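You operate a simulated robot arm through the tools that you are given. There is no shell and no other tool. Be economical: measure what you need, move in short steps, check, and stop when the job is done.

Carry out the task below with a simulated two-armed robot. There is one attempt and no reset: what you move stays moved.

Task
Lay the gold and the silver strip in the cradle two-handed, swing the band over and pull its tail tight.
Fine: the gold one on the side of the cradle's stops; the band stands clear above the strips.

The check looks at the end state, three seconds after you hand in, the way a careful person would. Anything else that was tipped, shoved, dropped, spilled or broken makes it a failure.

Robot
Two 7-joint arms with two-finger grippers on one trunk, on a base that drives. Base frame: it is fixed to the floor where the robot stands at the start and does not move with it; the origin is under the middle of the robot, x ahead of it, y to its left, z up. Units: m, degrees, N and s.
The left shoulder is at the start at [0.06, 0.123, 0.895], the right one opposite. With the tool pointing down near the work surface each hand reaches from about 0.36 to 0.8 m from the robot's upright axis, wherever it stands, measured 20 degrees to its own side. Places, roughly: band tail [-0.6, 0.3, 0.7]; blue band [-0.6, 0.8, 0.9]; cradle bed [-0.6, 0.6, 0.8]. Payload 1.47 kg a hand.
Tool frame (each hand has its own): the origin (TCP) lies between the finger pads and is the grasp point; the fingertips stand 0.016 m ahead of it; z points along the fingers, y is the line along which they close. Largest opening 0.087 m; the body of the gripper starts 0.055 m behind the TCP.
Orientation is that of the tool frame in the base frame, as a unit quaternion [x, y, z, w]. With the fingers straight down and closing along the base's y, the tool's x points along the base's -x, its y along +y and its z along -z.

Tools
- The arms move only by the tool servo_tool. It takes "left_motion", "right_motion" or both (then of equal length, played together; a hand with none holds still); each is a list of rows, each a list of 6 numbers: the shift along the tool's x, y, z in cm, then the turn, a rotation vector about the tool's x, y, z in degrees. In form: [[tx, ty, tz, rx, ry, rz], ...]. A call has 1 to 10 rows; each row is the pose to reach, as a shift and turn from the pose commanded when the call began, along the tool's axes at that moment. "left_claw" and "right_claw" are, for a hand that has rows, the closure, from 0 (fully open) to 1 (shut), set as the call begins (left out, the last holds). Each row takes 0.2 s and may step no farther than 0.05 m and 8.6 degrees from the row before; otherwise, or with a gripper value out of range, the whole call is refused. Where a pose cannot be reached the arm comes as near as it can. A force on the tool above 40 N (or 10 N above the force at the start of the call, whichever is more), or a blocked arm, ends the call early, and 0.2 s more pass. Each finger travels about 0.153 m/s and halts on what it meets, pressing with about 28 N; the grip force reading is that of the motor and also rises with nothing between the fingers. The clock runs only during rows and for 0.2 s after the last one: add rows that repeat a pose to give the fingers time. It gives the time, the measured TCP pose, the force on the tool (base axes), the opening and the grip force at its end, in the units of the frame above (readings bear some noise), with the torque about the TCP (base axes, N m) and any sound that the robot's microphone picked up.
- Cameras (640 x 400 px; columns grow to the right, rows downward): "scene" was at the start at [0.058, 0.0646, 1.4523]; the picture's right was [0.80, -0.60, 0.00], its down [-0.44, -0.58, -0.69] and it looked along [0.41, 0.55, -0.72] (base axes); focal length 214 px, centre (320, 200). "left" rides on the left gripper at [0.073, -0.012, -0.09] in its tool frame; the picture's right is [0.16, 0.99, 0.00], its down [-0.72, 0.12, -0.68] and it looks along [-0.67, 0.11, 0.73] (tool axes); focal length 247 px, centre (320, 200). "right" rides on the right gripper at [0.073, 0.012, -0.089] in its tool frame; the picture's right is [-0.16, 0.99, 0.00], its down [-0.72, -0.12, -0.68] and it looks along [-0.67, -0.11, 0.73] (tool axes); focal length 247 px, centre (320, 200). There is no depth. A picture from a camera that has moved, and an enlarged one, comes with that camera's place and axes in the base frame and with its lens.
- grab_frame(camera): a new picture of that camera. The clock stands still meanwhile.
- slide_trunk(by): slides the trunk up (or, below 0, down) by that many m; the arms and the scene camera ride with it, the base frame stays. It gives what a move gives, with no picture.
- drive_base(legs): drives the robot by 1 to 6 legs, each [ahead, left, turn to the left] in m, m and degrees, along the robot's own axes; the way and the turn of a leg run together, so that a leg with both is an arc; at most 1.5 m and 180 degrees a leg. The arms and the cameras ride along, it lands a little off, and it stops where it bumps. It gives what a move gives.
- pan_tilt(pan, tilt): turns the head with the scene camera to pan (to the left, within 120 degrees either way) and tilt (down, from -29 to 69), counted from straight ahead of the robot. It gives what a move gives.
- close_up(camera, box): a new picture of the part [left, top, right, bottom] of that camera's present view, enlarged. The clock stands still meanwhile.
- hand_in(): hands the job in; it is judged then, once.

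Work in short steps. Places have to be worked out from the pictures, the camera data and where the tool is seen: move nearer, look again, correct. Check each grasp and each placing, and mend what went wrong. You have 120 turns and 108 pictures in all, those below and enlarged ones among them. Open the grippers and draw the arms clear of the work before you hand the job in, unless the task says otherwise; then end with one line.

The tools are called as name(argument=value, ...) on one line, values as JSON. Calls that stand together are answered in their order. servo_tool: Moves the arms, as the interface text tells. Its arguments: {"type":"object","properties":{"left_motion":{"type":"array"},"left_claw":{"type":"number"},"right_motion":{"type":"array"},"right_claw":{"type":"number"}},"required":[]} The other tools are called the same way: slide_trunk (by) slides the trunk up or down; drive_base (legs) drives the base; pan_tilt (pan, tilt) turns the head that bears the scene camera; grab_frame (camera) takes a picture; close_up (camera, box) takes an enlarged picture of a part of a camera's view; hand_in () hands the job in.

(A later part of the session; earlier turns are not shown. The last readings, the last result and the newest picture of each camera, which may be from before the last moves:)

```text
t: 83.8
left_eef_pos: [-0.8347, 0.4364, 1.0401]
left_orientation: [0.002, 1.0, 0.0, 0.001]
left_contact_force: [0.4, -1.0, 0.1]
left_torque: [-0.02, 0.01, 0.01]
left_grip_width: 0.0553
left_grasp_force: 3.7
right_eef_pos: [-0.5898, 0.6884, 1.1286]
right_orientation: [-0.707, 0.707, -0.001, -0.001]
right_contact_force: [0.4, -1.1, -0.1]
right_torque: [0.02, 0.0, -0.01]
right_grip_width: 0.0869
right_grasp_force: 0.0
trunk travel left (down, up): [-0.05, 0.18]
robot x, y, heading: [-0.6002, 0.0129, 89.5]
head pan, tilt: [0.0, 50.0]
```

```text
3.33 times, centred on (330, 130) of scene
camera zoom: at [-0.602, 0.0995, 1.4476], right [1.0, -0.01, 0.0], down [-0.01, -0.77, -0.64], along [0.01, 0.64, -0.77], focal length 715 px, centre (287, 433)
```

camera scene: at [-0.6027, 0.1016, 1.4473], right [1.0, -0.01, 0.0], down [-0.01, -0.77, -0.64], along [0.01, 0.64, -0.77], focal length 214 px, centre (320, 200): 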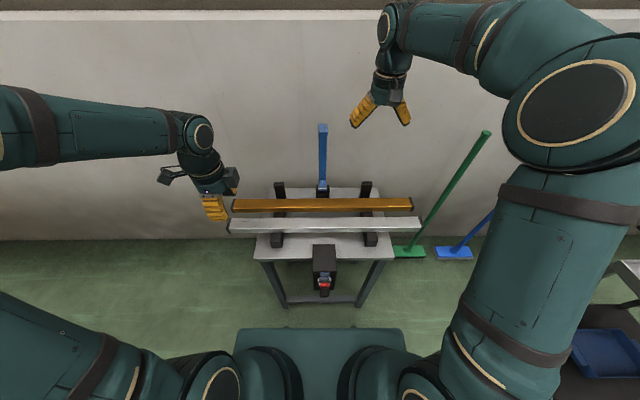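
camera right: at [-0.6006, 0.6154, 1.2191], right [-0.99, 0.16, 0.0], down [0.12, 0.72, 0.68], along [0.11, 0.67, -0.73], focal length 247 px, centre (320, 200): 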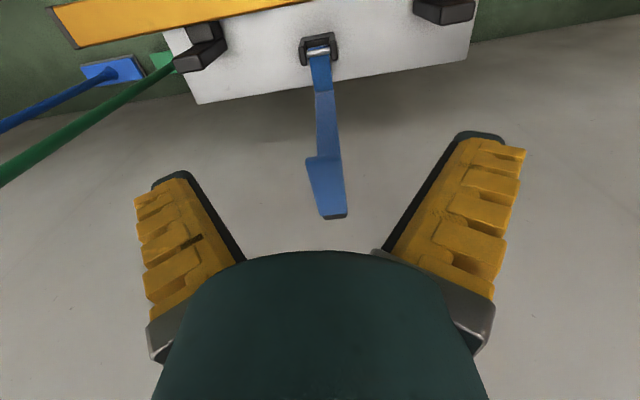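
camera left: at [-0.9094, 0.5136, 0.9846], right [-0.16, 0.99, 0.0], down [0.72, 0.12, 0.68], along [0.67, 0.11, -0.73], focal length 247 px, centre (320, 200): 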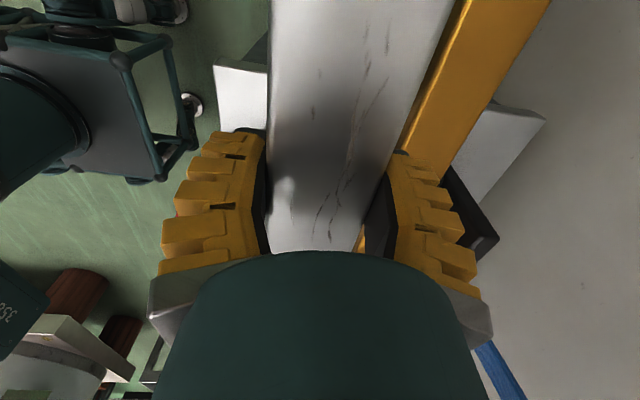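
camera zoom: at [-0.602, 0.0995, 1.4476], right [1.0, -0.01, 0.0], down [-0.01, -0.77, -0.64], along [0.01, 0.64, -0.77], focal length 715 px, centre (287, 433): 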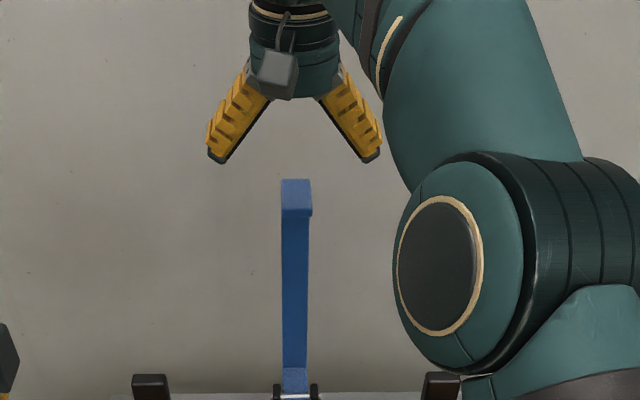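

Band is ~3 cm wide; its top foot spans y≈0.73–0.79 at z≈1.04, x≈-0.584. I move over it and lower so the fingers straddle it.

servo_tool(right_motion=[[-3.3, -0.3, 0, 0, 0, 0], [-6.7, -0.6, 0, 0, 0, 0], [-6.7, -0.6, 4, 0, 0, 0], [-6.7, -0.6, 8, 0, 0, 0], [-6.7, -0.6, 9.7, 0, 0, 0], [-6.7, -0.6, 9.7, 0, 0, 0]])

grab_frame(camera="right")

close_up(camera="scene", box=[270, 70, 390, 190])

```text
t: 85.2
left_eef_pos: [-0.8359, 0.4364, 1.0392]
left_orientation: [0.0, 1.0, -0.001, 0.0]
left_contact_force: [-0.1, 0.5, -0.3]
left_torque: [0.01, 0.02, -0.01]
left_grip_width: 0.0558
left_grasp_force: 4.1
right_eef_pos: [-0.5771, 0.7336, 1.0358]
right_orientation: [0.708, -0.706, 0.001, 0.001]
right_contact_force: [0.5, 0.4, 0.4]
right_torque: [-0.02, -0.01, -0.02]
right_grip_width: 0.0869
right_grasp_force: 0.1
right hand out of reach, approached as far as the arm can: row 1, 2, 3, 4, 5, 6
trunk travel left (down, up): [-0.05, 0.18]
robot x, y, heading: [-0.6018, 0.014, 89.3]
head pan, tilt: [0.0, 50.0]
```

```text
42 pictures are left
camera right: at [-0.589, 0.6599, 1.126], right [-0.99, 0.16, 0.0], down [0.12, 0.72, 0.68], along [0.11, 0.67, -0.73], focal length 247 px, centre (320, 200)
```

right: 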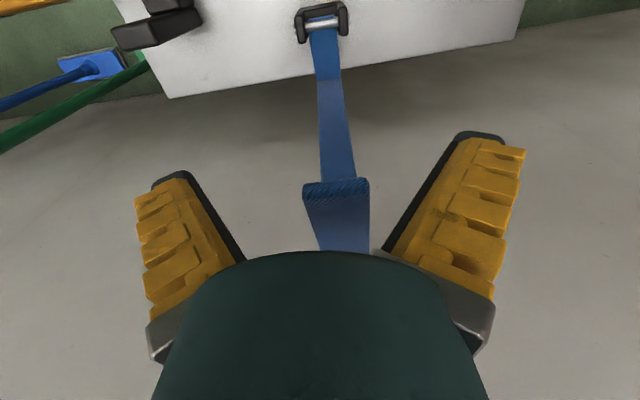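

```text
3.33 times, centred on (330, 130) of scene
camera zoom: at [-0.6029, 0.1002, 1.4475], right [1.0, -0.01, 0.0], down [-0.01, -0.77, -0.64], along [0.01, 0.64, -0.77], focal length 715 px, centre (287, 433)
```

zoom: 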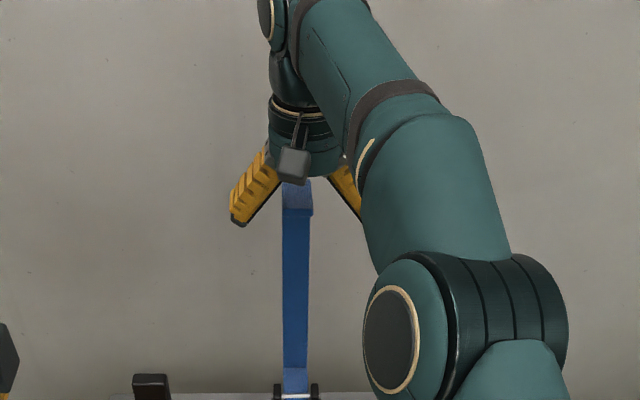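

The reach ended at y=0.734. I drive 2.5 cm forward, which brings the hand onto the foot.

drive_base(legs=[[0.025, 0, 0]])

grab_frame(camera="right")

```text
t: 86.0
left_eef_pos: [-0.8353, 0.4644, 1.0382]
left_orientation: [0.002, 1.0, -0.002, 0.0]
left_contact_force: [0.4, -0.1, -0.6]
left_torque: [-0.04, 0.05, 0.01]
left_grip_width: 0.0556
left_grasp_force: 3.5
right_eef_pos: [-0.5773, 0.7594, 1.0356]
right_orientation: [0.707, -0.707, 0.001, 0.001]
right_contact_force: [0.5, 0.9, -0.6]
right_torque: [-0.03, -0.03, 0.0]
right_grip_width: 0.0868
right_grasp_force: 0.1
trunk travel left (down, up): [-0.05, 0.18]
robot x, y, heading: [-0.6014, 0.0392, 89.5]
head pan, tilt: [0.0, 50.0]
```

```text
40 pictures are left
camera right: at [-0.5883, 0.6866, 1.1251], right [-0.99, 0.16, 0.0], down [0.12, 0.73, 0.68], along [0.11, 0.67, -0.73], focal length 247 px, centre (320, 200)
```

right: 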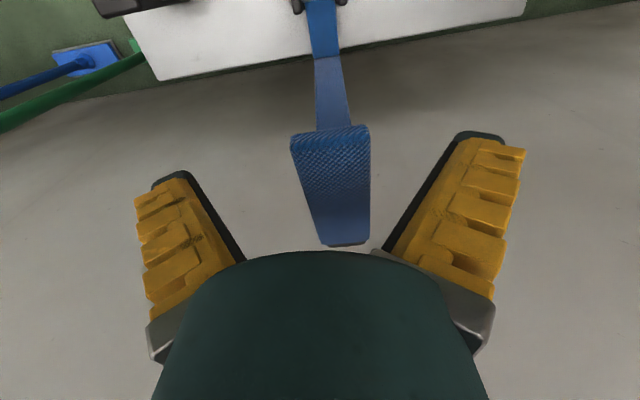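

The band foot sits centred between the fingers (a few mm off). I refresh the pose first to see where the command lies.

servo_tool(right_motion=[[0, 0, 0, 0, 0, 0]])

```text
t: 86.4
left_eef_pos: [-0.8352, 0.4619, 1.0392]
left_orientation: [0.001, 1.0, -0.001, 0.0]
left_contact_force: [0.6, -1.0, 0.0]
left_torque: [-0.06, 0.0, 0.0]
left_grip_width: 0.0557
left_grasp_force: 3.8
right_eef_pos: [-0.5777, 0.7574, 1.0363]
right_orientation: [0.708, -0.706, 0.0, 0.0]
right_contact_force: [0.0, -0.9, 0.5]
right_torque: [-0.03, 0.01, 0.02]
right_grip_width: 0.087
right_grasp_force: 0.1
trunk travel left (down, up): [-0.05, 0.18]
robot x, y, heading: [-0.6049, 0.0383, 89.2]
head pan, tilt: [0.0, 50.0]
```

Stable. Centre by 7 mm and close on the band.

servo_tool(right_motion=[[0, 0.7, 0.2, 0, 0, 0], [0, 0.7, 0.2, 0, 0, 0]])

servo_tool(right_motion=[[0, 0, 0, 0, 0, 0], [0, 0, 0, 0, 0, 0], [0, 0, 0, 0, 0, 0]], right_claw=1)

grab_frame(camera="right")

```text
t: 87.0
left_eef_pos: [-0.8338, 0.4621, 1.0399]
left_orientation: [0.002, 1.0, -0.001, 0.0]
left_contact_force: [0.4, 0.7, 0.6]
left_torque: [0.04, 0.02, -0.02]
left_grip_width: 0.0556
left_grasp_force: 3.7
right_eef_pos: [-0.5844, 0.7584, 1.0342]
right_orientation: [-0.707, 0.707, -0.001, 0.0]
right_contact_force: [-0.5, 0.5, 0.4]
right_torque: [0.02, 0.0, 0.02]
right_grip_width: 0.0871
right_grasp_force: 0.0
trunk travel left (down, up): [-0.05, 0.18]
robot x, y, heading: [-0.6042, 0.0337, 89.7]
head pan, tilt: [0.0, 50.0]
```

```text
t: 87.8
left_eef_pos: [-0.8353, 0.4616, 1.0399]
left_orientation: [0.0, 1.0, 0.0, 0.0]
left_contact_force: [-0.8, -0.6, -0.1]
left_torque: [-0.01, 0.02, 0.0]
left_grip_width: 0.0557
left_grasp_force: 4.1
right_eef_pos: [-0.5842, 0.7568, 1.0352]
right_orientation: [-0.707, 0.707, 0.001, -0.001]
right_contact_force: [-3.3, 1.0, 6.4]
right_torque: [-0.27, 0.03, -0.01]
right_grip_width: 0.0256
right_grasp_force: 30.3
trunk travel left (down, up): [-0.05, 0.18]
robot x, y, heading: [-0.6029, 0.0385, 89.4]
head pan, tilt: [0.0, 50.0]
```

```text
39 pictures are left
camera right: at [-0.5957, 0.6844, 1.1246], right [-0.99, 0.16, 0.0], down [0.12, 0.72, 0.68], along [0.11, 0.67, -0.73], focal length 247 px, centre (320, 200)
```

right: 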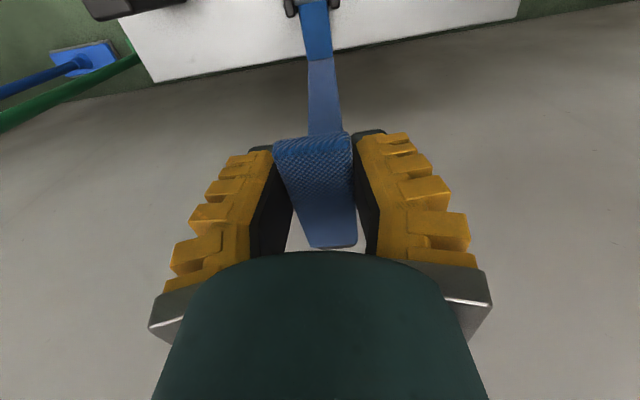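

Gripped (26 mm). Pin at ≈(y 0.715, z 0.786), radius ≈0.25. I swing the first 20° along the arc and check forces.

servo_tool(right_motion=[[1.1, 0, -0.15, 0, 0, 0], [2.19, 0, -0.27, 0, 0, 0], [3.3, 0, -0.32, 0, 0, 0], [4.39, 0, -0.35, 0, 0, 0], [5.5, 0, -0.3, 0, 0, 0], [6.58, 0, -0.24, 0, 0, 0], [7.7, 0, -0.1, 0, 0, 0], [8.77, 0, 0.06, 0, 0, 0]])

grab_frame(camera="scene")

grab_frame(camera="right")

```text
t: 89.6
left_eef_pos: [-0.8355, 0.4625, 1.0391]
left_orientation: [0.001, 1.0, -0.001, 0.0]
left_contact_force: [-0.4, 0.8, -0.4]
left_torque: [-0.03, -0.03, -0.04]
left_grip_width: 0.0556
left_grasp_force: 3.5
right_eef_pos: [-0.5841, 0.6707, 1.0317]
right_orientation: [0.707, -0.707, 0.002, 0.001]
right_contact_force: [-4.4, 3.5, -6.8]
right_torque: [0.6, -0.04, -0.03]
right_grip_width: 0.0296
right_grasp_force: 30.0
trunk travel left (down, up): [-0.05, 0.18]
robot x, y, heading: [-0.6023, 0.0383, 89.4]
head pan, tilt: [0.0, 50.0]
```

```text
38 pictures are left
camera scene: at [-0.6029, 0.1264, 1.4473], right [1.0, -0.01, 0.0], down [-0.01, -0.77, -0.64], along [0.01, 0.64, -0.77], focal length 214 px, centre (320, 200)
```

scene: 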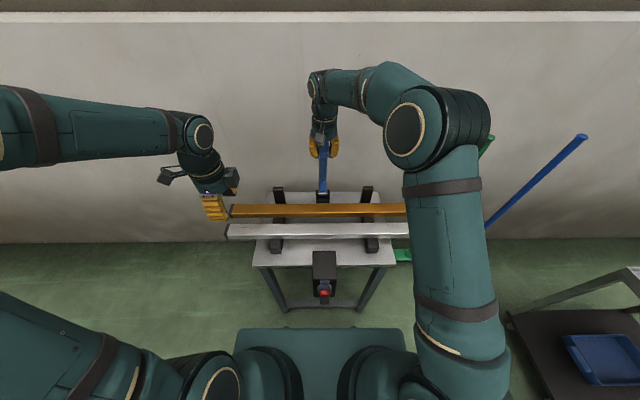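

```text
37 pictures are left
camera right: at [-0.5959, 0.5991, 1.122], right [-0.99, 0.16, 0.0], down [0.12, 0.73, 0.68], along [0.11, 0.67, -0.73], focal length 247 px, centre (320, 200)
```

right: 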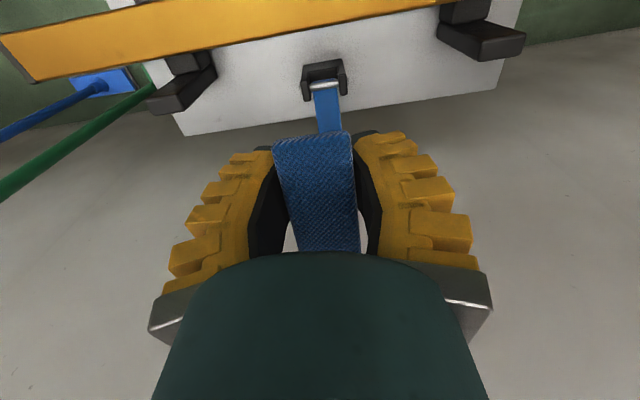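

The band follows well with low forces. Continue from 20° to 60°.

servo_tool(right_motion=[[2.14, 0, 0.5, 0, 0, 0], [4.24, 0, 1.18, 0, 0, 0], [6.27, 0, 2.03, 0, 0, 0], [8.22, 0, 3.07, 0, 0, 0], [10.07, 0, 4.26, 0, 0, 0], [11.8, 0, 5.62, 0, 0, 0], [13.42, 0, 7.12, 0, 0, 0], [14.89, 0, 8.75, 0, 0, 0]])

grab_frame(camera="scene")

grab_frame(camera="right")

```text
t: 91.1
left_eef_pos: [-0.8354, 0.4644, 1.0378]
left_orientation: [0.001, 1.0, -0.001, 0.0]
left_contact_force: [0.3, 0.2, 0.0]
left_torque: [0.03, 0.01, -0.01]
left_grip_width: 0.0557
left_grasp_force: 3.7
right_eef_pos: [-0.5844, 0.5542, 0.9725]
right_orientation: [-0.707, 0.707, 0.002, 0.001]
right_contact_force: [-4.1, 15.9, -14.0]
right_torque: [0.73, -0.07, 0.04]
right_grip_width: 0.0307
right_grasp_force: 30.2
trunk travel left (down, up): [-0.05, 0.18]
robot x, y, heading: [-0.6054, 0.0384, 89.4]
head pan, tilt: [0.0, 50.0]
stopped in row 7 (right hand): the force on the tool passed its limit at 41 N (the readings are from after the stop); the commanded pose is now the measured one
```

```text
36 pictures are left
camera scene: at [-0.6032, 0.1287, 1.4473], right [1.0, -0.01, 0.0], down [-0.01, -0.77, -0.64], along [0.01, 0.64, -0.77], focal length 214 px, centre (320, 200)
```

scene: 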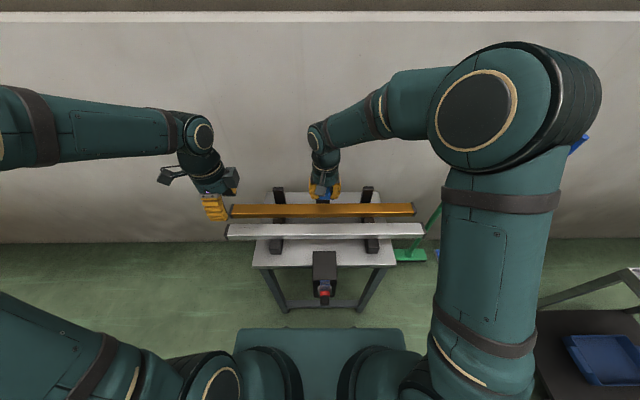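

```text
35 pictures are left
camera right: at [-0.5957, 0.4805, 1.0618], right [-0.99, 0.16, 0.0], down [0.12, 0.72, 0.68], along [0.11, 0.68, -0.73], focal length 247 px, centre (320, 200)
```

right: 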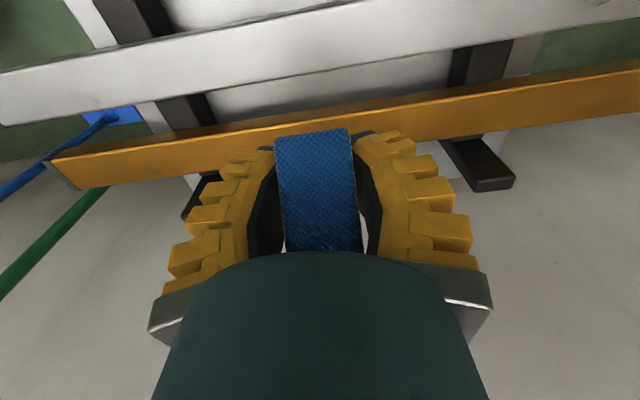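

Readings show a radial pull toward the pin: my arc was slightly too wide. Re-fitting the pin at ≈(0.727, 0.79) with R≈0.247, I ease in and continue in smaller steps to ~64°.

servo_tool(right_motion=[[-0.3, 0, 0.35, 0, 0, 0], [0.65, 0, 1.35, 0, 0, 0], [1.62, 0, 2.37, 0, 0, 0], [2.5, 0, 3.57, 0, 0, 0], [3.42, 0, 4.8, 0, 0, 0], [4.18, 0, 6.1, 0, 0, 0], [4.9, 0, 7.42, 0, 0, 0]])

grab_frame(camera="right")

close_up(camera="scene", box=[260, 150, 400, 310])

```text
t: 91.9
left_eef_pos: [-0.8341, 0.4616, 1.0404]
left_orientation: [0.002, 1.0, 0.001, 0.0]
left_contact_force: [0.6, -0.7, 0.1]
left_torque: [-0.01, -0.01, 0.03]
left_grip_width: 0.0557
left_grasp_force: 3.4
right_eef_pos: [-0.584, 0.5418, 0.9621]
right_orientation: [0.708, -0.706, -0.016, -0.009]
right_contact_force: [4.1, -8.1, 15.1]
right_torque: [1.05, -0.32, 0.19]
right_grip_width: 0.0309
right_grasp_force: 30.2
trunk travel left (down, up): [-0.05, 0.18]
robot x, y, heading: [-0.6037, 0.0341, 89.3]
head pan, tilt: [0.0, 50.0]
stopped in row 3 (right hand): the force on the tool passed its limit at 46 N (the readings are from after the stop); the commanded pose is now the measured one
```

```text
34 pictures are left
camera right: at [-0.5949, 0.4662, 1.0486], right [-0.99, 0.15, 0.01], down [0.12, 0.7, 0.7], along [0.1, 0.7, -0.71], focal length 247 px, centre (320, 200)
```

right: 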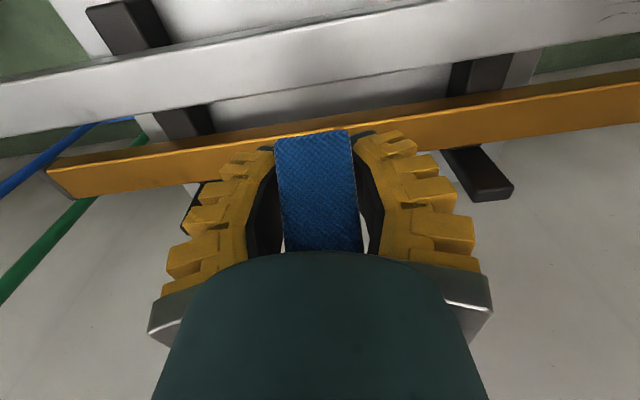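

```text
2.50 times, centred on (330, 230) of scene
camera zoom: at [-0.6019, 0.1238, 1.4476], right [1.0, -0.01, 0.0], down [-0.01, -0.77, -0.64], along [0.01, 0.64, -0.77], focal length 536 px, centre (295, 125)
```

zoom: 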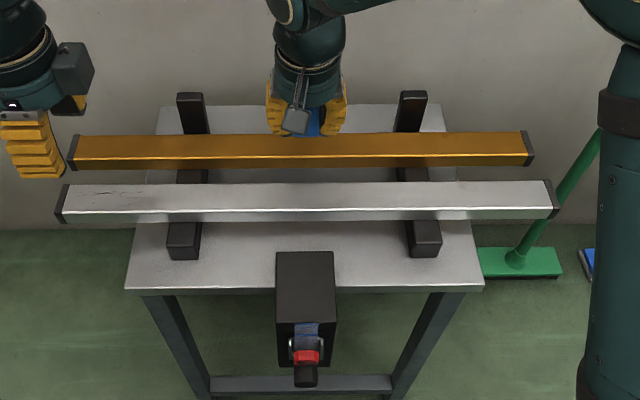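

The torque about x (+1 N·m) shows the grip isn't slipping freely in rotation. I tilt the tool along with the band (about its -y), ~24° in place.

servo_tool(right_motion=[[0, 0, 0, 0, -4, 0], [0, 0, 0, 0, -8, 0], [0, 0, 0, 0, -12, 0], [0, 0, 0, 0, -16, 0], [0, 0, 0, 0, -20, 0], [0, 0, 0, 0, -24, 0], [0, 0, 0, 0, -24, 0]])

grab_frame(camera="scene")

```text
t: 93.5
left_eef_pos: [-0.8349, 0.4655, 1.038]
left_orientation: [0.002, 1.0, -0.003, 0.0]
left_contact_force: [-1.0, -0.4, -0.4]
left_torque: [0.0, 0.02, 0.0]
left_grip_width: 0.0556
left_grasp_force: 4.1
right_eef_pos: [-0.5851, 0.5459, 0.9566]
right_orientation: [-0.69, 0.69, 0.159, 0.153]
right_contact_force: [2.4, 24.8, -28.9]
right_torque: [-0.52, -0.02, 0.07]
right_grip_width: 0.0197
right_grasp_force: 29.8
trunk travel left (down, up): [-0.05, 0.18]
robot x, y, heading: [-0.6042, 0.0385, 89.2]
head pan, tilt: [0.0, 50.0]
```

```text
32 pictures are left
camera scene: at [-0.602, 0.1309, 1.447], right [1.0, -0.01, 0.0], down [-0.01, -0.77, -0.64], along [0.01, 0.64, -0.77], focal length 214 px, centre (320, 200)
```

scene: 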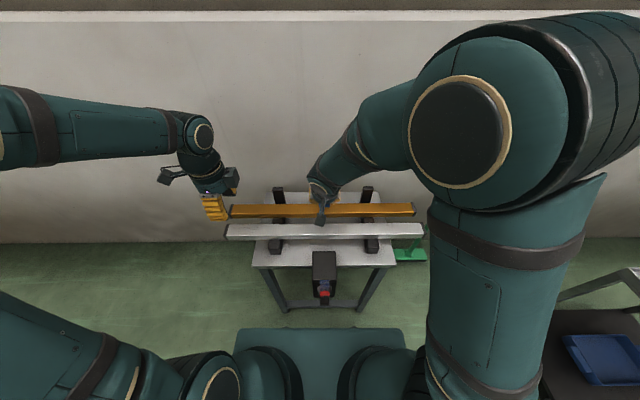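

Now there is a strong radial inward pull (38 N) — the tool is too far from the pin. I ease ~8 mm toward the pin and re-read.

servo_tool(right_motion=[[-0.25, 0, 0.3, 0, 0, 0], [-0.28, 0, 0.75, 0, 0, 0], [-0.28, 0, 0.75, 0, 0, 0]])

grab_frame(camera="right")

close_up(camera="scene", box=[270, 140, 390, 260])

```text
t: 94.3
left_eef_pos: [-0.8348, 0.4633, 1.0385]
left_orientation: [0.002, 1.0, -0.001, 0.0]
left_contact_force: [-0.3, -0.5, 0.2]
left_torque: [-0.02, -0.01, 0.03]
left_grip_width: 0.0555
left_grasp_force: 4.4
right_eef_pos: [-0.5856, 0.5492, 0.9545]
right_orientation: [0.69, -0.689, -0.161, -0.154]
right_contact_force: [3.3, 2.6, -3.9]
right_torque: [-0.21, 0.0, 0.04]
right_grip_width: 0.0152
right_grasp_force: 30.2
trunk travel left (down, up): [-0.05, 0.18]
robot x, y, heading: [-0.6066, 0.0401, 89.5]
head pan, tilt: [0.0, 50.0]
```

```text
31 pictures are left
camera right: at [-0.5952, 0.4441, 1.0034], right [-0.99, 0.14, 0.08], down [0.12, 0.36, 0.93], along [0.1, 0.92, -0.37], focal length 247 px, centre (320, 200)
```

right: 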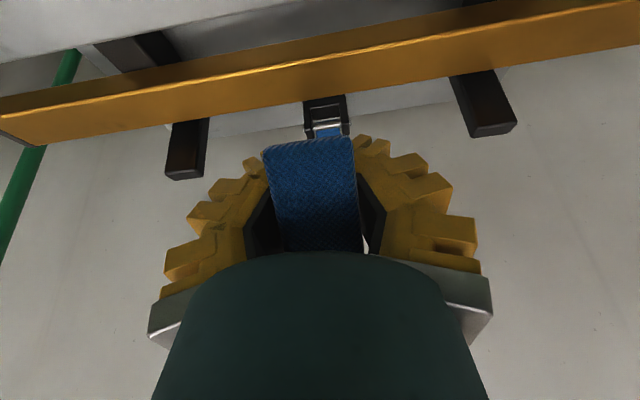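

```text
3.33 times, centred on (330, 200) of scene
camera zoom: at [-0.6019, 0.1264, 1.4475], right [1.0, -0.01, 0.0], down [-0.01, -0.77, -0.64], along [0.01, 0.64, -0.77], focal length 715 px, centre (287, 200)
```

zoom: 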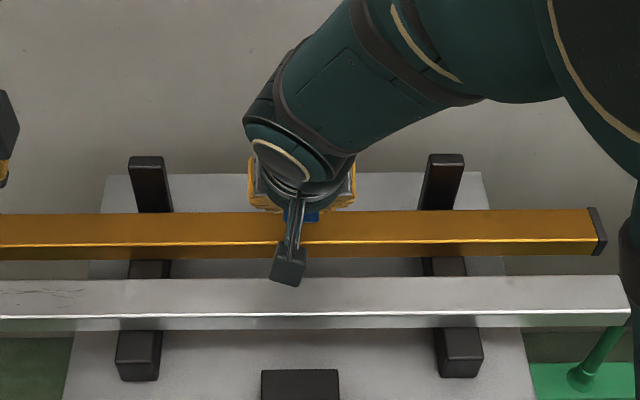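

Forces are now near zero. I continue the arc about the pin with the tool rotating along, from ~47° to ~62°.

servo_tool(right_motion=[[0.91, 0, 0.4, 0, -2.4, 0], [1.82, 0, 0.85, 0, -4.8, 0], [2.75, 0, 1.33, 0, -7.3, 0], [3.67, 0, 1.86, 0, -9.8, 0], [4.55, 0, 2.43, 0, -12.3, 0], [5.43, 0, 3.04, 0, -14.8, 0]])

grab_frame(camera="right")

```text
t: 95.7
left_eef_pos: [-0.8346, 0.4624, 1.0392]
left_orientation: [0.002, 1.0, -0.001, 0.0]
left_contact_force: [0.3, -0.3, 1.2]
left_torque: [0.05, 0.03, -0.02]
left_grip_width: 0.0557
left_grasp_force: 3.4
right_eef_pos: [-0.5844, 0.5112, 0.9027]
right_orientation: [0.663, -0.663, -0.249, -0.242]
right_contact_force: [6.6, -2.4, 3.3]
right_torque: [0.33, 0.12, -0.03]
right_grip_width: 0.0135
right_grasp_force: 30.3
trunk travel left (down, up): [-0.05, 0.18]
robot x, y, heading: [-0.6015, 0.0356, 89.2]
head pan, tilt: [0.0, 50.0]
```

```text
29 pictures are left
camera right: at [-0.5956, 0.3979, 0.923], right [-0.99, 0.12, 0.11], down [0.12, 0.11, 0.99], along [0.1, 0.99, -0.12], focal length 247 px, centre (320, 200)
```

right: 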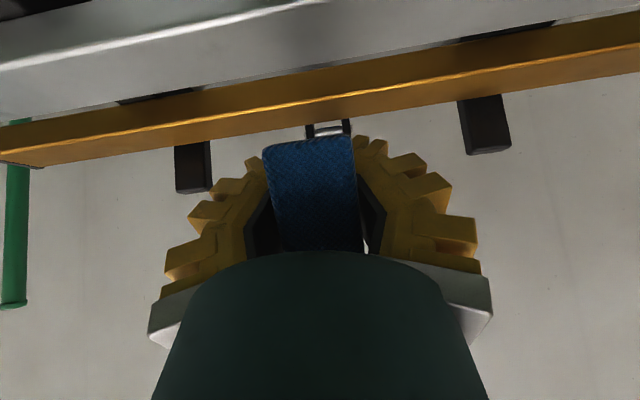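

Smooth. I go on to ~76° with only slight extra tilt (so the wrist camera clears the buckle tower).

servo_tool(right_motion=[[1.0, 0, 0.48, 0, -1.5, 0], [2.0, 0, 0.95, 0, -3, 0], [2.9, 0, 1.4, 0, -4, 0], [4.0, 0, 2.05, 0, -4.5, 0], [5.06, 0, 2.75, 0, -5, 0]])

close_up(camera="scene", box=[270, 140, 390, 310])

grab_frame(camera="left")

```text
t: 96.9
left_eef_pos: [-0.8335, 0.4625, 1.0384]
left_orientation: [0.003, 1.0, -0.002, -0.001]
left_contact_force: [-0.6, -0.5, 0.3]
left_torque: [0.0, -0.02, -0.02]
left_grip_width: 0.0557
left_grasp_force: 3.5
right_eef_pos: [-0.586, 0.4927, 0.8486]
right_orientation: [0.652, -0.652, -0.278, -0.27]
right_contact_force: [14.2, 19.9, -2.0]
right_torque: [0.47, 0.21, 0.31]
right_grip_width: 0.0121
right_grasp_force: 29.6
trunk travel left (down, up): [-0.05, 0.18]
robot x, y, heading: [-0.6035, 0.0379, 89.3]
head pan, tilt: [0.0, 50.0]
```

```text
2.35 times, centred on (330, 225) of scene
camera zoom: at [-0.6008, 0.1281, 1.4472], right [1.0, -0.01, 0.0], down [-0.01, -0.77, -0.64], along [0.01, 0.64, -0.77], focal length 505 px, centre (296, 141)
```

zoom: 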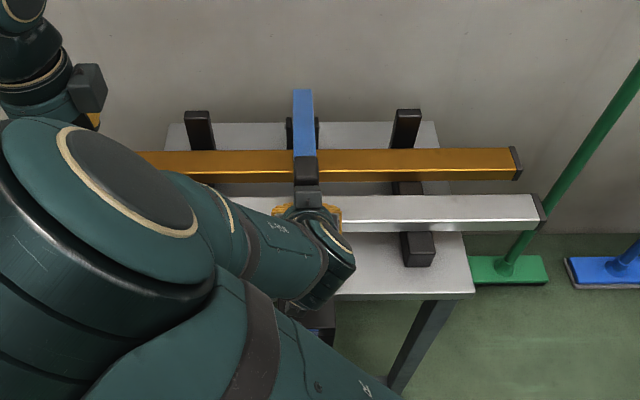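

```text
27 pictures are left
camera left: at [-0.9061, 0.4526, 1.128], right [-0.16, 0.99, 0.0], down [0.72, 0.12, 0.68], along [0.67, 0.1, -0.73], focal length 247 px, centre (320, 200)
```

left: 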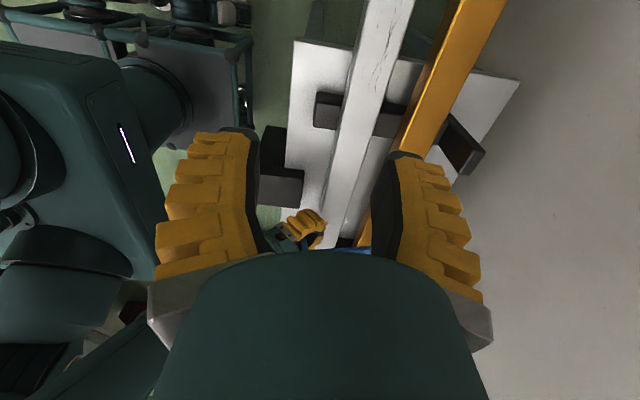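

The band lies nearly over, above both strips, with its black end over the tower. I open the right hand moderately and back off along the tool axis.

servo_tool(right_motion=[[0, 0, 0, 0, 0, 0], [0, 0, 0, 0, 0, 0], [0, 0, 0, 0, 0, 0], [0, 0, -2, 0, 0, 0], [0, 0, -5, 0, 0, 0], [0, 0, -9, 0, 0, 0], [0, 0, -13, 0, 0, 0], [-4, 0, -15, 0, 0, 0]], right_claw=0.3)

close_up(camera="scene", box=[270, 140, 390, 310])

grab_frame(camera="right")

```text
t: 98.7
left_eef_pos: [-0.8353, 0.4626, 1.0391]
left_orientation: [0.002, 1.0, -0.001, 0.0]
left_contact_force: [0.0, -0.2, -0.4]
left_torque: [0.01, 0.0, -0.01]
left_grip_width: 0.0555
left_grasp_force: 4.1
right_eef_pos: [-0.535, 0.4531, 0.95]
right_orientation: [-0.597, 0.718, 0.216, 0.287]
right_contact_force: [0.5, 0.3, 0.1]
right_torque: [-0.02, 0.0, 0.02]
right_grip_width: 0.0652
right_grasp_force: 4.1
right hand out of reach, approached as far as the arm can: row 6, 7, 8
trunk travel left (down, up): [-0.05, 0.18]
robot x, y, heading: [-0.6054, 0.0363, 89.4]
head pan, tilt: [0.0, 50.0]
stopped in row 8 (right hand): the arm was blocked; the commanded pose is now the measured one
```

```text
2.35 times, centred on (330, 225) of scene
camera zoom: at [-0.6025, 0.1257, 1.4475], right [1.0, -0.01, 0.0], down [-0.01, -0.77, -0.64], along [0.01, 0.64, -0.77], focal length 505 px, centre (296, 141)
```

zoom: 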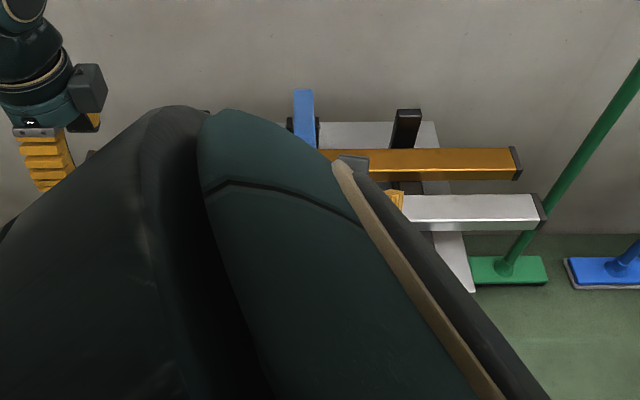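

```text
25 pictures are left
camera right: at [-0.5681, 0.3434, 0.9675], right [-0.95, 0.3, 0.08], down [0.1, 0.06, 0.99], along [0.3, 0.95, -0.09], focal length 247 px, centre (320, 200)
```

right: 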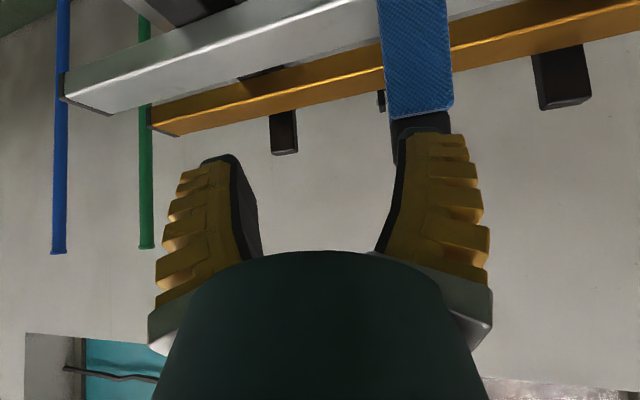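

The right arm is folded tight; the band seems to hold at about 70° by itself. I drive back 0.17 m to give the arm room (the hand moves clear away from the band), then look.

drive_base(legs=[[-0.17, 0, 0]])

grab_frame(camera="right")

```text
t: 100.2
left_eef_pos: [-0.8362, 0.2882, 1.0395]
left_orientation: [0.001, 1.0, 0.0, 0.0]
left_contact_force: [0.0, -0.6, 0.2]
left_torque: [0.01, -0.01, 0.01]
left_grip_width: 0.0556
left_grasp_force: 3.5
right_eef_pos: [-0.5363, 0.2788, 0.9497]
right_orientation: [-0.598, 0.717, 0.217, 0.286]
right_contact_force: [0.4, -0.6, 0.2]
right_torque: [0.04, 0.01, 0.0]
right_grip_width: 0.0653
right_grasp_force: 3.4
trunk travel left (down, up): [-0.05, 0.18]
robot x, y, heading: [-0.6042, -0.1348, 89.4]
head pan, tilt: [0.0, 50.0]
```

```text
24 pictures are left
camera right: at [-0.57, 0.1691, 0.9679], right [-0.95, 0.3, 0.08], down [0.1, 0.06, 0.99], along [0.3, 0.95, -0.09], focal length 247 px, centre (320, 200)
```

right: 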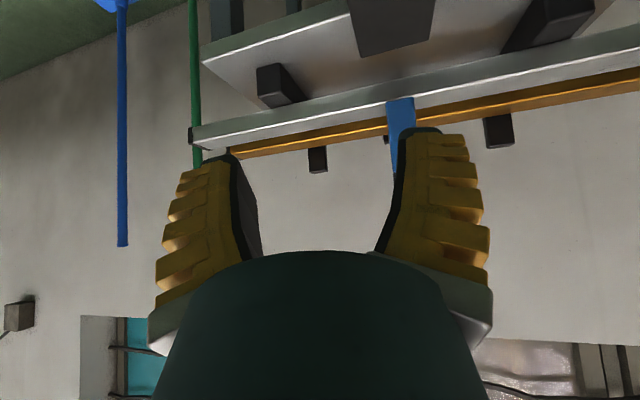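

I straighten the right hand to point down and move it right and up, out of the camera's view.

servo_tool(right_motion=[[-1.7, -3.2, -1, 0, 8.4, 0], [-3.4, -6.4, -2, 0, 16.8, 0], [-5.1, -9.6, -3, 0, 25.2, 0], [-6.8, -12.8, -4, 0, 33.6, 0], [-8.6, -16, -5, 0, 42, 0], [-8.6, -16, -5, 0, 42, 0]])

close_up(camera="scene", box=[240, 100, 400, 260])

```text
t: 101.6
left_eef_pos: [-0.8374, 0.2877, 1.0393]
left_orientation: [0.001, 1.0, -0.001, 0.0]
left_contact_force: [-0.3, -0.6, 0.1]
left_torque: [0.0, -0.02, -0.06]
left_grip_width: 0.0558
left_grasp_force: 4.1
right_eef_pos: [-0.3786, 0.2811, 1.0501]
right_orientation: [-0.637, 0.771, -0.011, 0.009]
right_contact_force: [-0.9, -0.2, -0.4]
right_torque: [-0.01, 0.02, 0.0]
right_grip_width: 0.0658
right_grasp_force: 3.0
trunk travel left (down, up): [-0.05, 0.18]
robot x, y, heading: [-0.6044, -0.133, 89.2]
head pan, tilt: [0.0, 50.0]
```

```text
2.50 times, centred on (320, 180) of scene
camera zoom: at [-0.6048, -0.0479, 1.4475], right [1.0, -0.01, 0.0], down [-0.01, -0.77, -0.64], along [0.01, 0.64, -0.77], focal length 536 px, centre (320, 250)
```

zoom: 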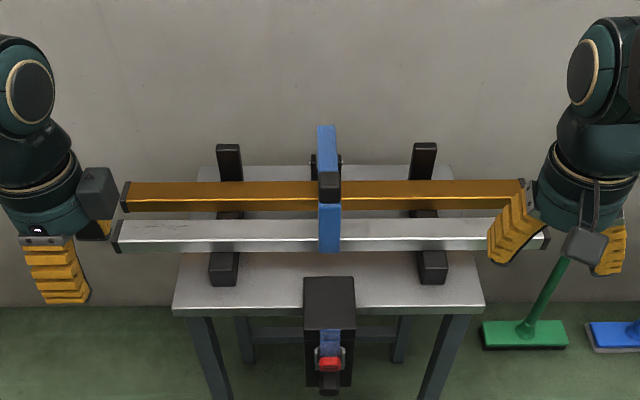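

The foot tip is at about (y 0.46, z 0.83): the band still stands ~8° above closed. I'll bring the right hand, closed, above its end to press it down.

servo_tool(right_motion=[[-2.2, 4, 0, 0, 0, -2], [-4.4, 8, 0, 0, 0, -4], [-6.6, 12, 0, 0, 0, -6], [-9, 16, 0, 0, 0, -8], [-11.5, 20, 0, 0, 0, -10], [-14.2, 23.9, 2, 0, 0, -10.8], [-16.2, 23.9, 5, 0, 0, -10.8], [-16.2, 23.9, 7, 0, 0, -10.8], [-16.2, 23.9, 7, 0, 0, -10.8]], right_claw=1)

grab_frame(camera="right")

close_up(camera="scene", box=[240, 100, 400, 260])

```text
refused: row 6 steps farther than a row can; nothing moved
```

```text
22 pictures are left
camera right: at [-0.4051, 0.2115, 1.1401], right [-0.94, 0.34, -0.03], down [0.23, 0.69, 0.68], along [0.25, 0.64, -0.73], focal length 247 px, centre (320, 200)
```

right: 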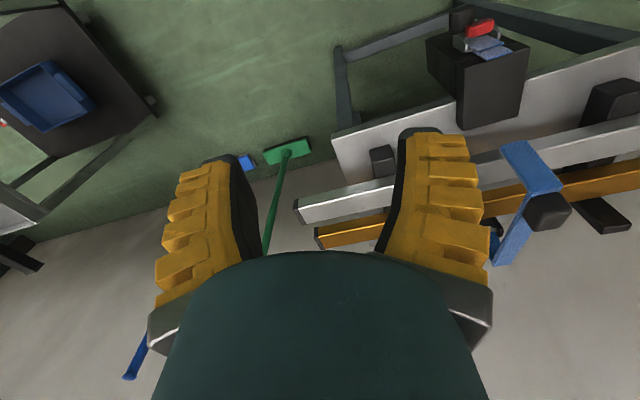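

```text
2.50 times, centred on (320, 180) of scene
camera zoom: at [-0.6048, -0.0479, 1.4475], right [1.0, -0.01, 0.0], down [-0.01, -0.77, -0.64], along [0.01, 0.64, -0.77], focal length 536 px, centre (320, 250)
```

zoom: 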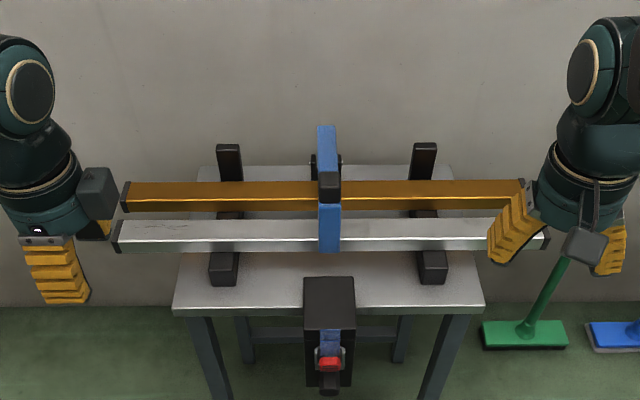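

The band's end carries a black knob at about (y 0.50, z 0.92). I re-send the move with shorter steps, to above that knob.

servo_tool(right_motion=[[-2.2, 3.04, 0, 0, 0, -1.3], [-4.4, 6.1, 0, 0, 0, -2.6], [-6.6, 9.1, 0, 0, 0, -4], [-8.8, 12.2, 0, 0, 0, -5.4], [-11, 15.2, 0, 0, 0, -6.8], [-13.2, 18.2, 0, 0, 0, -8.1], [-15.4, 21.3, 0, 0, 0, -9.5], [-17.6, 24.3, 0, 0, 0, -10.8], [-17.6, 24.3, 4, 0, 0, -10.8], [-17.6, 24.3, 4, 0, 0, -10.8]], right_claw=1)

grab_frame(camera="right")

```text
t: 103.8
left_eef_pos: [-0.8361, 0.2897, 1.04]
left_orientation: [0.002, 1.0, -0.001, -0.001]
left_contact_force: [0.1, 0.2, 0.3]
left_torque: [0.03, -0.01, 0.01]
left_grip_width: 0.0559
left_grasp_force: 3.8
right_eef_pos: [-0.5829, 0.4994, 1.0037]
right_orientation: [-0.707, 0.707, -0.011, 0.01]
right_contact_force: [0.1, -0.6, 0.3]
right_torque: [0.01, 0.02, 0.03]
right_grip_width: 0.0
right_grasp_force: 27.8
trunk travel left (down, up): [-0.05, 0.18]
robot x, y, heading: [-0.6037, -0.1356, 89.3]
head pan, tilt: [0.0, 50.0]
```

```text
20 pictures are left
camera right: at [-0.5952, 0.427, 1.0938], right [-0.99, 0.16, -0.03], down [0.1, 0.73, 0.68], along [0.13, 0.67, -0.73], focal length 247 px, centre (320, 200)
```

right: 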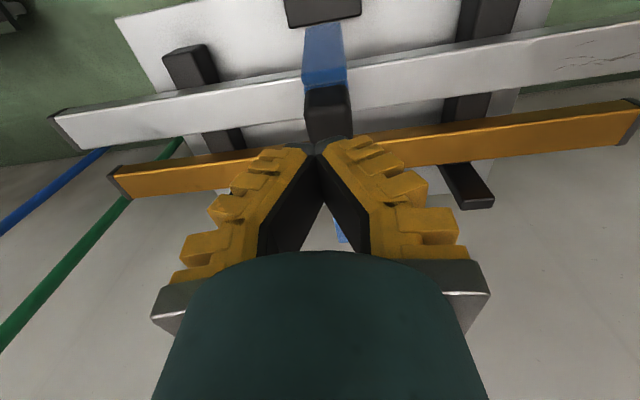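

The closed fingertips are right above the knob. I lower in small steps.

servo_tool(right_motion=[[0, 0, 3, 0, 0, 0], [0, 0, 4.5, 0, 0, 0], [0, 0, 5.3, 0, 0, 0], [0, 0, 6.1, 0, 0, 0], [0, 0, 6.9, 0, 0, 0], [0, 0, 7.7, 0, 0, 0], [0, 0, 8.5, 0, 0, 0], [0, 0, 9.2, 0, 0, 0]])

grab_frame(camera="right")

```text
t: 105.6
left_eef_pos: [-0.8372, 0.2875, 1.0402]
left_orientation: [0.002, 1.0, 0.0, -0.001]
left_contact_force: [-0.5, 0.2, 0.1]
left_torque: [0.01, -0.01, 0.02]
left_grip_width: 0.0559
left_grasp_force: 3.4
right_eef_pos: [-0.5787, 0.4978, 0.9143]
right_orientation: [-0.706, 0.708, -0.01, 0.01]
right_contact_force: [1.3, -0.7, 14.6]
right_torque: [0.02, 0.08, 0.0]
right_grip_width: 0.006
right_grasp_force: 27.6
trunk travel left (down, up): [-0.05, 0.18]
robot x, y, heading: [-0.6069, -0.1335, 89.1]
head pan, tilt: [0.0, 50.0]
```

```text
19 pictures are left
camera right: at [-0.5918, 0.4247, 1.0025], right [-0.99, 0.16, -0.03], down [0.1, 0.72, 0.68], along [0.13, 0.67, -0.73], focal length 247 px, centre (320, 200)
```

right: 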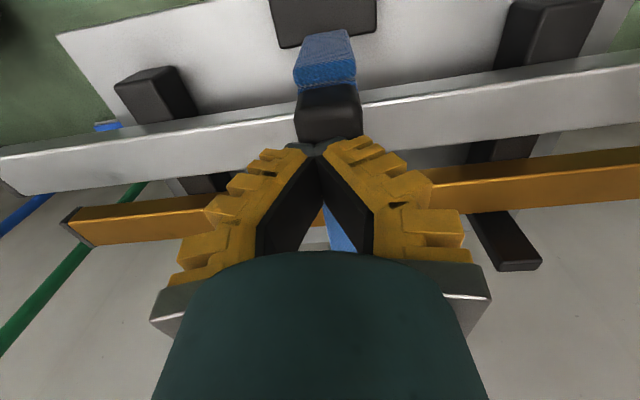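

15 N resistance while the band moves down. Continue pressing.

servo_tool(right_motion=[[0, 0, 0.6, 0, 0, 0], [0, 0, 1.2, 0, 0, 0], [0, 0, 1.8, 0, 0, 0], [0, 0, 2.4, 0, 0, 0], [0, 0, 3.0, 0, 0, 0], [0, 0, 3.6, 0, 0, 0]])

grab_frame(camera="right")

```text
t: 106.1
left_eef_pos: [-0.8357, 0.2875, 1.0407]
left_orientation: [0.001, 1.0, 0.0, 0.0]
left_contact_force: [-0.2, 0.0, -0.7]
left_torque: [-0.02, 0.03, 0.03]
left_grip_width: 0.0556
left_grasp_force: 3.7
right_eef_pos: [-0.5774, 0.4969, 0.9129]
right_orientation: [-0.706, 0.708, -0.006, 0.012]
right_contact_force: [2.7, -11.8, 21.3]
right_torque: [-0.24, 0.09, 0.07]
right_grip_width: 0.0059
right_grasp_force: 28.3
trunk travel left (down, up): [-0.05, 0.18]
robot x, y, heading: [-0.6038, -0.1366, 89.2]
head pan, tilt: [0.0, 50.0]
stopped in row 2 (right hand): the force on the tool passed its limit at 45 N (the readings are from after the stop); the commanded pose is now the measured one
```

```text
18 pictures are left
camera right: at [-0.5916, 0.4242, 1.0015], right [-0.99, 0.16, -0.02], down [0.1, 0.72, 0.69], along [0.13, 0.68, -0.73], focal length 247 px, centre (320, 200)
```

right: 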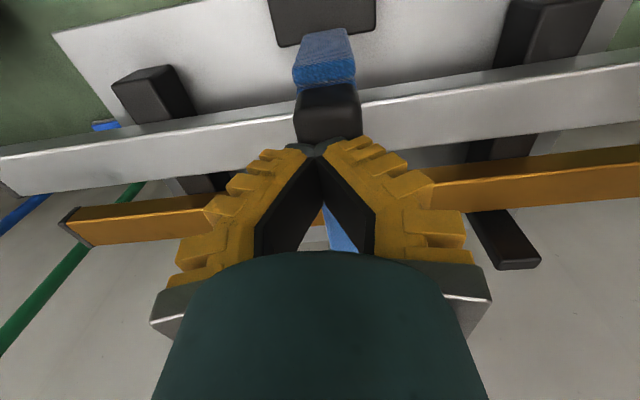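

Now a hard stop: the foot appears seated on the tower. I rise and check from the scene camera.

servo_tool(right_motion=[[0, 0, -3, 0, 0, 0], [0, 0, -7, 0, 0, 0], [0, -4, -10, 0, 0, 0], [0, -9, -10, 0, 0, 0], [0, -14, -10, 0, 0, 0], [0, -18, -10, 0, 0, 0], [4, -20, -10, 0, 0, 0], [8, -20, -10, 0, 0, 0]])

close_up(camera="scene", box=[260, 120, 380, 270])

grab_frame(camera="right")

```text
t: 107.9
left_eef_pos: [-0.8363, 0.2883, 1.0403]
left_orientation: [0.002, 1.0, 0.0, 0.0]
left_contact_force: [0.4, -0.2, -0.7]
left_torque: [0.02, 0.02, 0.02]
left_grip_width: 0.0558
left_grasp_force: 4.2
right_eef_pos: [-0.3799, 0.418, 1.0128]
right_orientation: [-0.706, 0.708, -0.008, 0.011]
right_contact_force: [0.2, -0.6, 1.0]
right_torque: [0.01, -0.01, -0.03]
right_grip_width: 0.0
right_grasp_force: 28.0
trunk travel left (down, up): [-0.05, 0.18]
robot x, y, heading: [-0.6065, -0.1333, 89.2]
head pan, tilt: [0.0, 50.0]
```

```text
2.67 times, centred on (320, 195) of scene
camera zoom: at [-0.6042, -0.0485, 1.4475], right [1.0, -0.01, 0.0], down [-0.01, -0.77, -0.64], along [0.01, 0.64, -0.77], focal length 572 px, centre (320, 213)
```

zoom: 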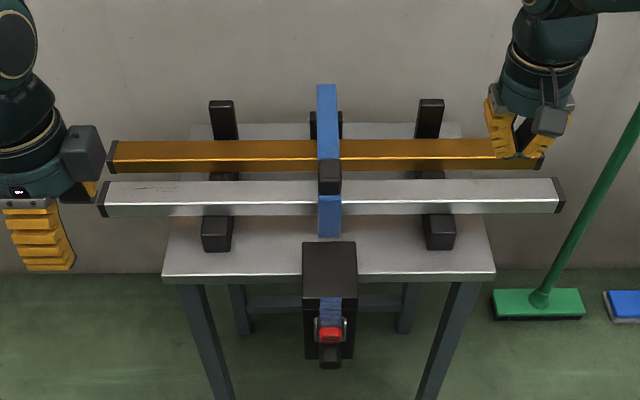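

```text
16 pictures are left
camera right: at [-0.3941, 0.3452, 1.1028], right [-0.99, 0.16, -0.03], down [0.1, 0.72, 0.69], along [0.13, 0.67, -0.73], focal length 247 px, centre (320, 200)
```

right: 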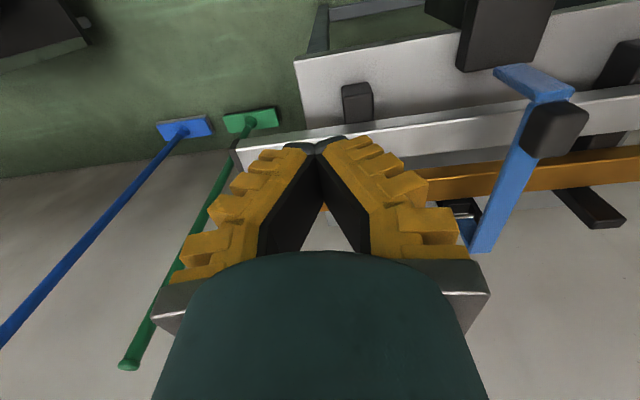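

The band is horizontal at z≈0.87, well clear above the strips, its foot seated at the tower (tip z≈0.80). Now the tail: it hangs in front of the tower around (y 0.34, z 0.67). I bring the right hand in for a close view.

servo_tool(right_motion=[[3, 2, 0, 0, 0, 0], [6, 5, 0, 0, 0, 0], [9, 8, 0, 0, 0, 0], [12, 11, 0, 0, 0, 0], [14, 14, 1, 0, 0, 0], [16, 17, 2, 0, 0, 0], [17.8, 20.5, 3, 0, 0, 0], [17.8, 20.5, 3, 0, 0, 0]], right_claw=0.3)

grab_frame(camera="right")

```text
t: 109.7
left_eef_pos: [-0.8355, 0.2894, 1.0392]
left_orientation: [0.002, 1.0, -0.001, 0.0]
left_contact_force: [0.0, 0.4, 0.4]
left_torque: [-0.01, -0.01, 0.03]
left_grip_width: 0.056
left_grasp_force: 4.0
right_eef_pos: [-0.5881, 0.2406, 0.9769]
right_orientation: [-0.706, 0.708, -0.008, 0.01]
right_contact_force: [-0.1, -0.3, 0.8]
right_torque: [0.0, 0.03, -0.01]
right_grip_width: 0.0656
right_grasp_force: 3.6
trunk travel left (down, up): [-0.05, 0.18]
robot x, y, heading: [-0.6028, -0.1323, 89.3]
head pan, tilt: [0.0, 50.0]
```

```text
15 pictures are left
camera right: at [-0.6009, 0.1677, 1.0665], right [-0.99, 0.16, -0.02], down [0.1, 0.72, 0.69], along [0.13, 0.67, -0.73], focal length 247 px, centre (320, 200)
```

right: 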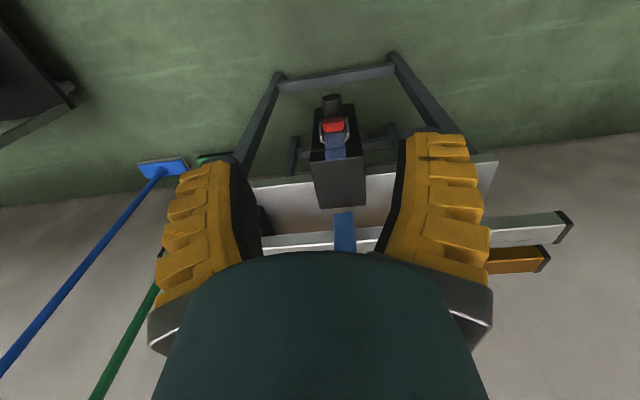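

close_up(camera="right", box=[280, 80, 400, 220])

```text
2.86 times, centred on (340, 150) of right
camera zoom: at [-0.6009, 0.1677, 1.0665], right [-0.99, 0.16, -0.02], down [0.1, 0.72, 0.69], along [0.13, 0.67, -0.73], focal length 706 px, centre (263, 343)
```

zoom: 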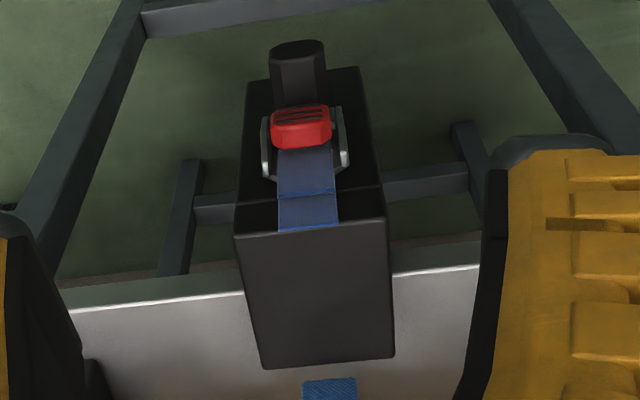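

Tail: red lock at (y 0.348, z 0.692) and a black pull handle pointing forward-down to ≈(0.315, 0.665), ~3 cm wide. I descend over it with open fingers, stopping a bit above for a check.

servo_tool(right_motion=[[-3.5, -0.1, 0, 0, 0, 0], [-7.2, -0.1, 2, 0, 0, 0], [-7.2, -0.1, 6.5, 0, 0, 0], [-7.2, -0.1, 11, 0, 0, 0], [-7.2, -0.1, 15.5, 0, 0, 0], [-7.2, -0.1, 20, 0, 0, 0], [-7.2, -0.1, 22.5, 0, 0, 0], [-7.2, -0.1, 22.5, 0, 0, 0]])

grab_frame(camera="right")

```text
t: 111.5
left_eef_pos: [-0.8353, 0.2885, 1.0395]
left_orientation: [0.001, 1.0, -0.002, 0.0]
left_contact_force: [0.4, 0.4, 0.3]
left_torque: [0.02, 0.01, 0.02]
left_grip_width: 0.0558
left_grasp_force: 3.7
right_eef_pos: [-0.5783, 0.3131, 0.7533]
right_orientation: [-0.706, 0.708, -0.008, 0.012]
right_contact_force: [0.2, 0.5, 0.3]
right_torque: [0.02, 0.01, -0.03]
right_grip_width: 0.0653
right_grasp_force: 3.2
trunk travel left (down, up): [-0.05, 0.18]
robot x, y, heading: [-0.6043, -0.1343, 89.4]
head pan, tilt: [0.0, 50.0]
```

```text
13 pictures are left
camera right: at [-0.5923, 0.2404, 0.8421], right [-0.99, 0.16, -0.02], down [0.1, 0.72, 0.69], along [0.13, 0.67, -0.73], focal length 247 px, centre (320, 200)
```

right: 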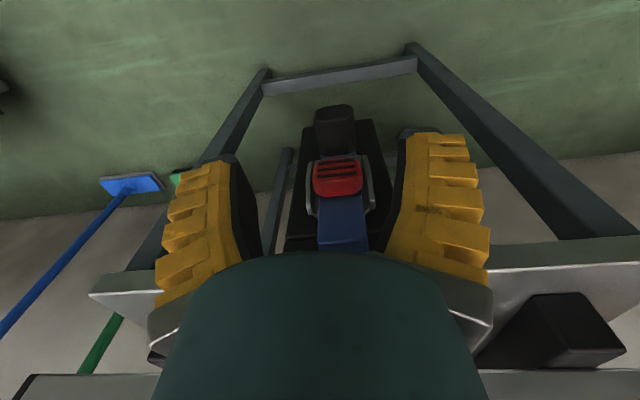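

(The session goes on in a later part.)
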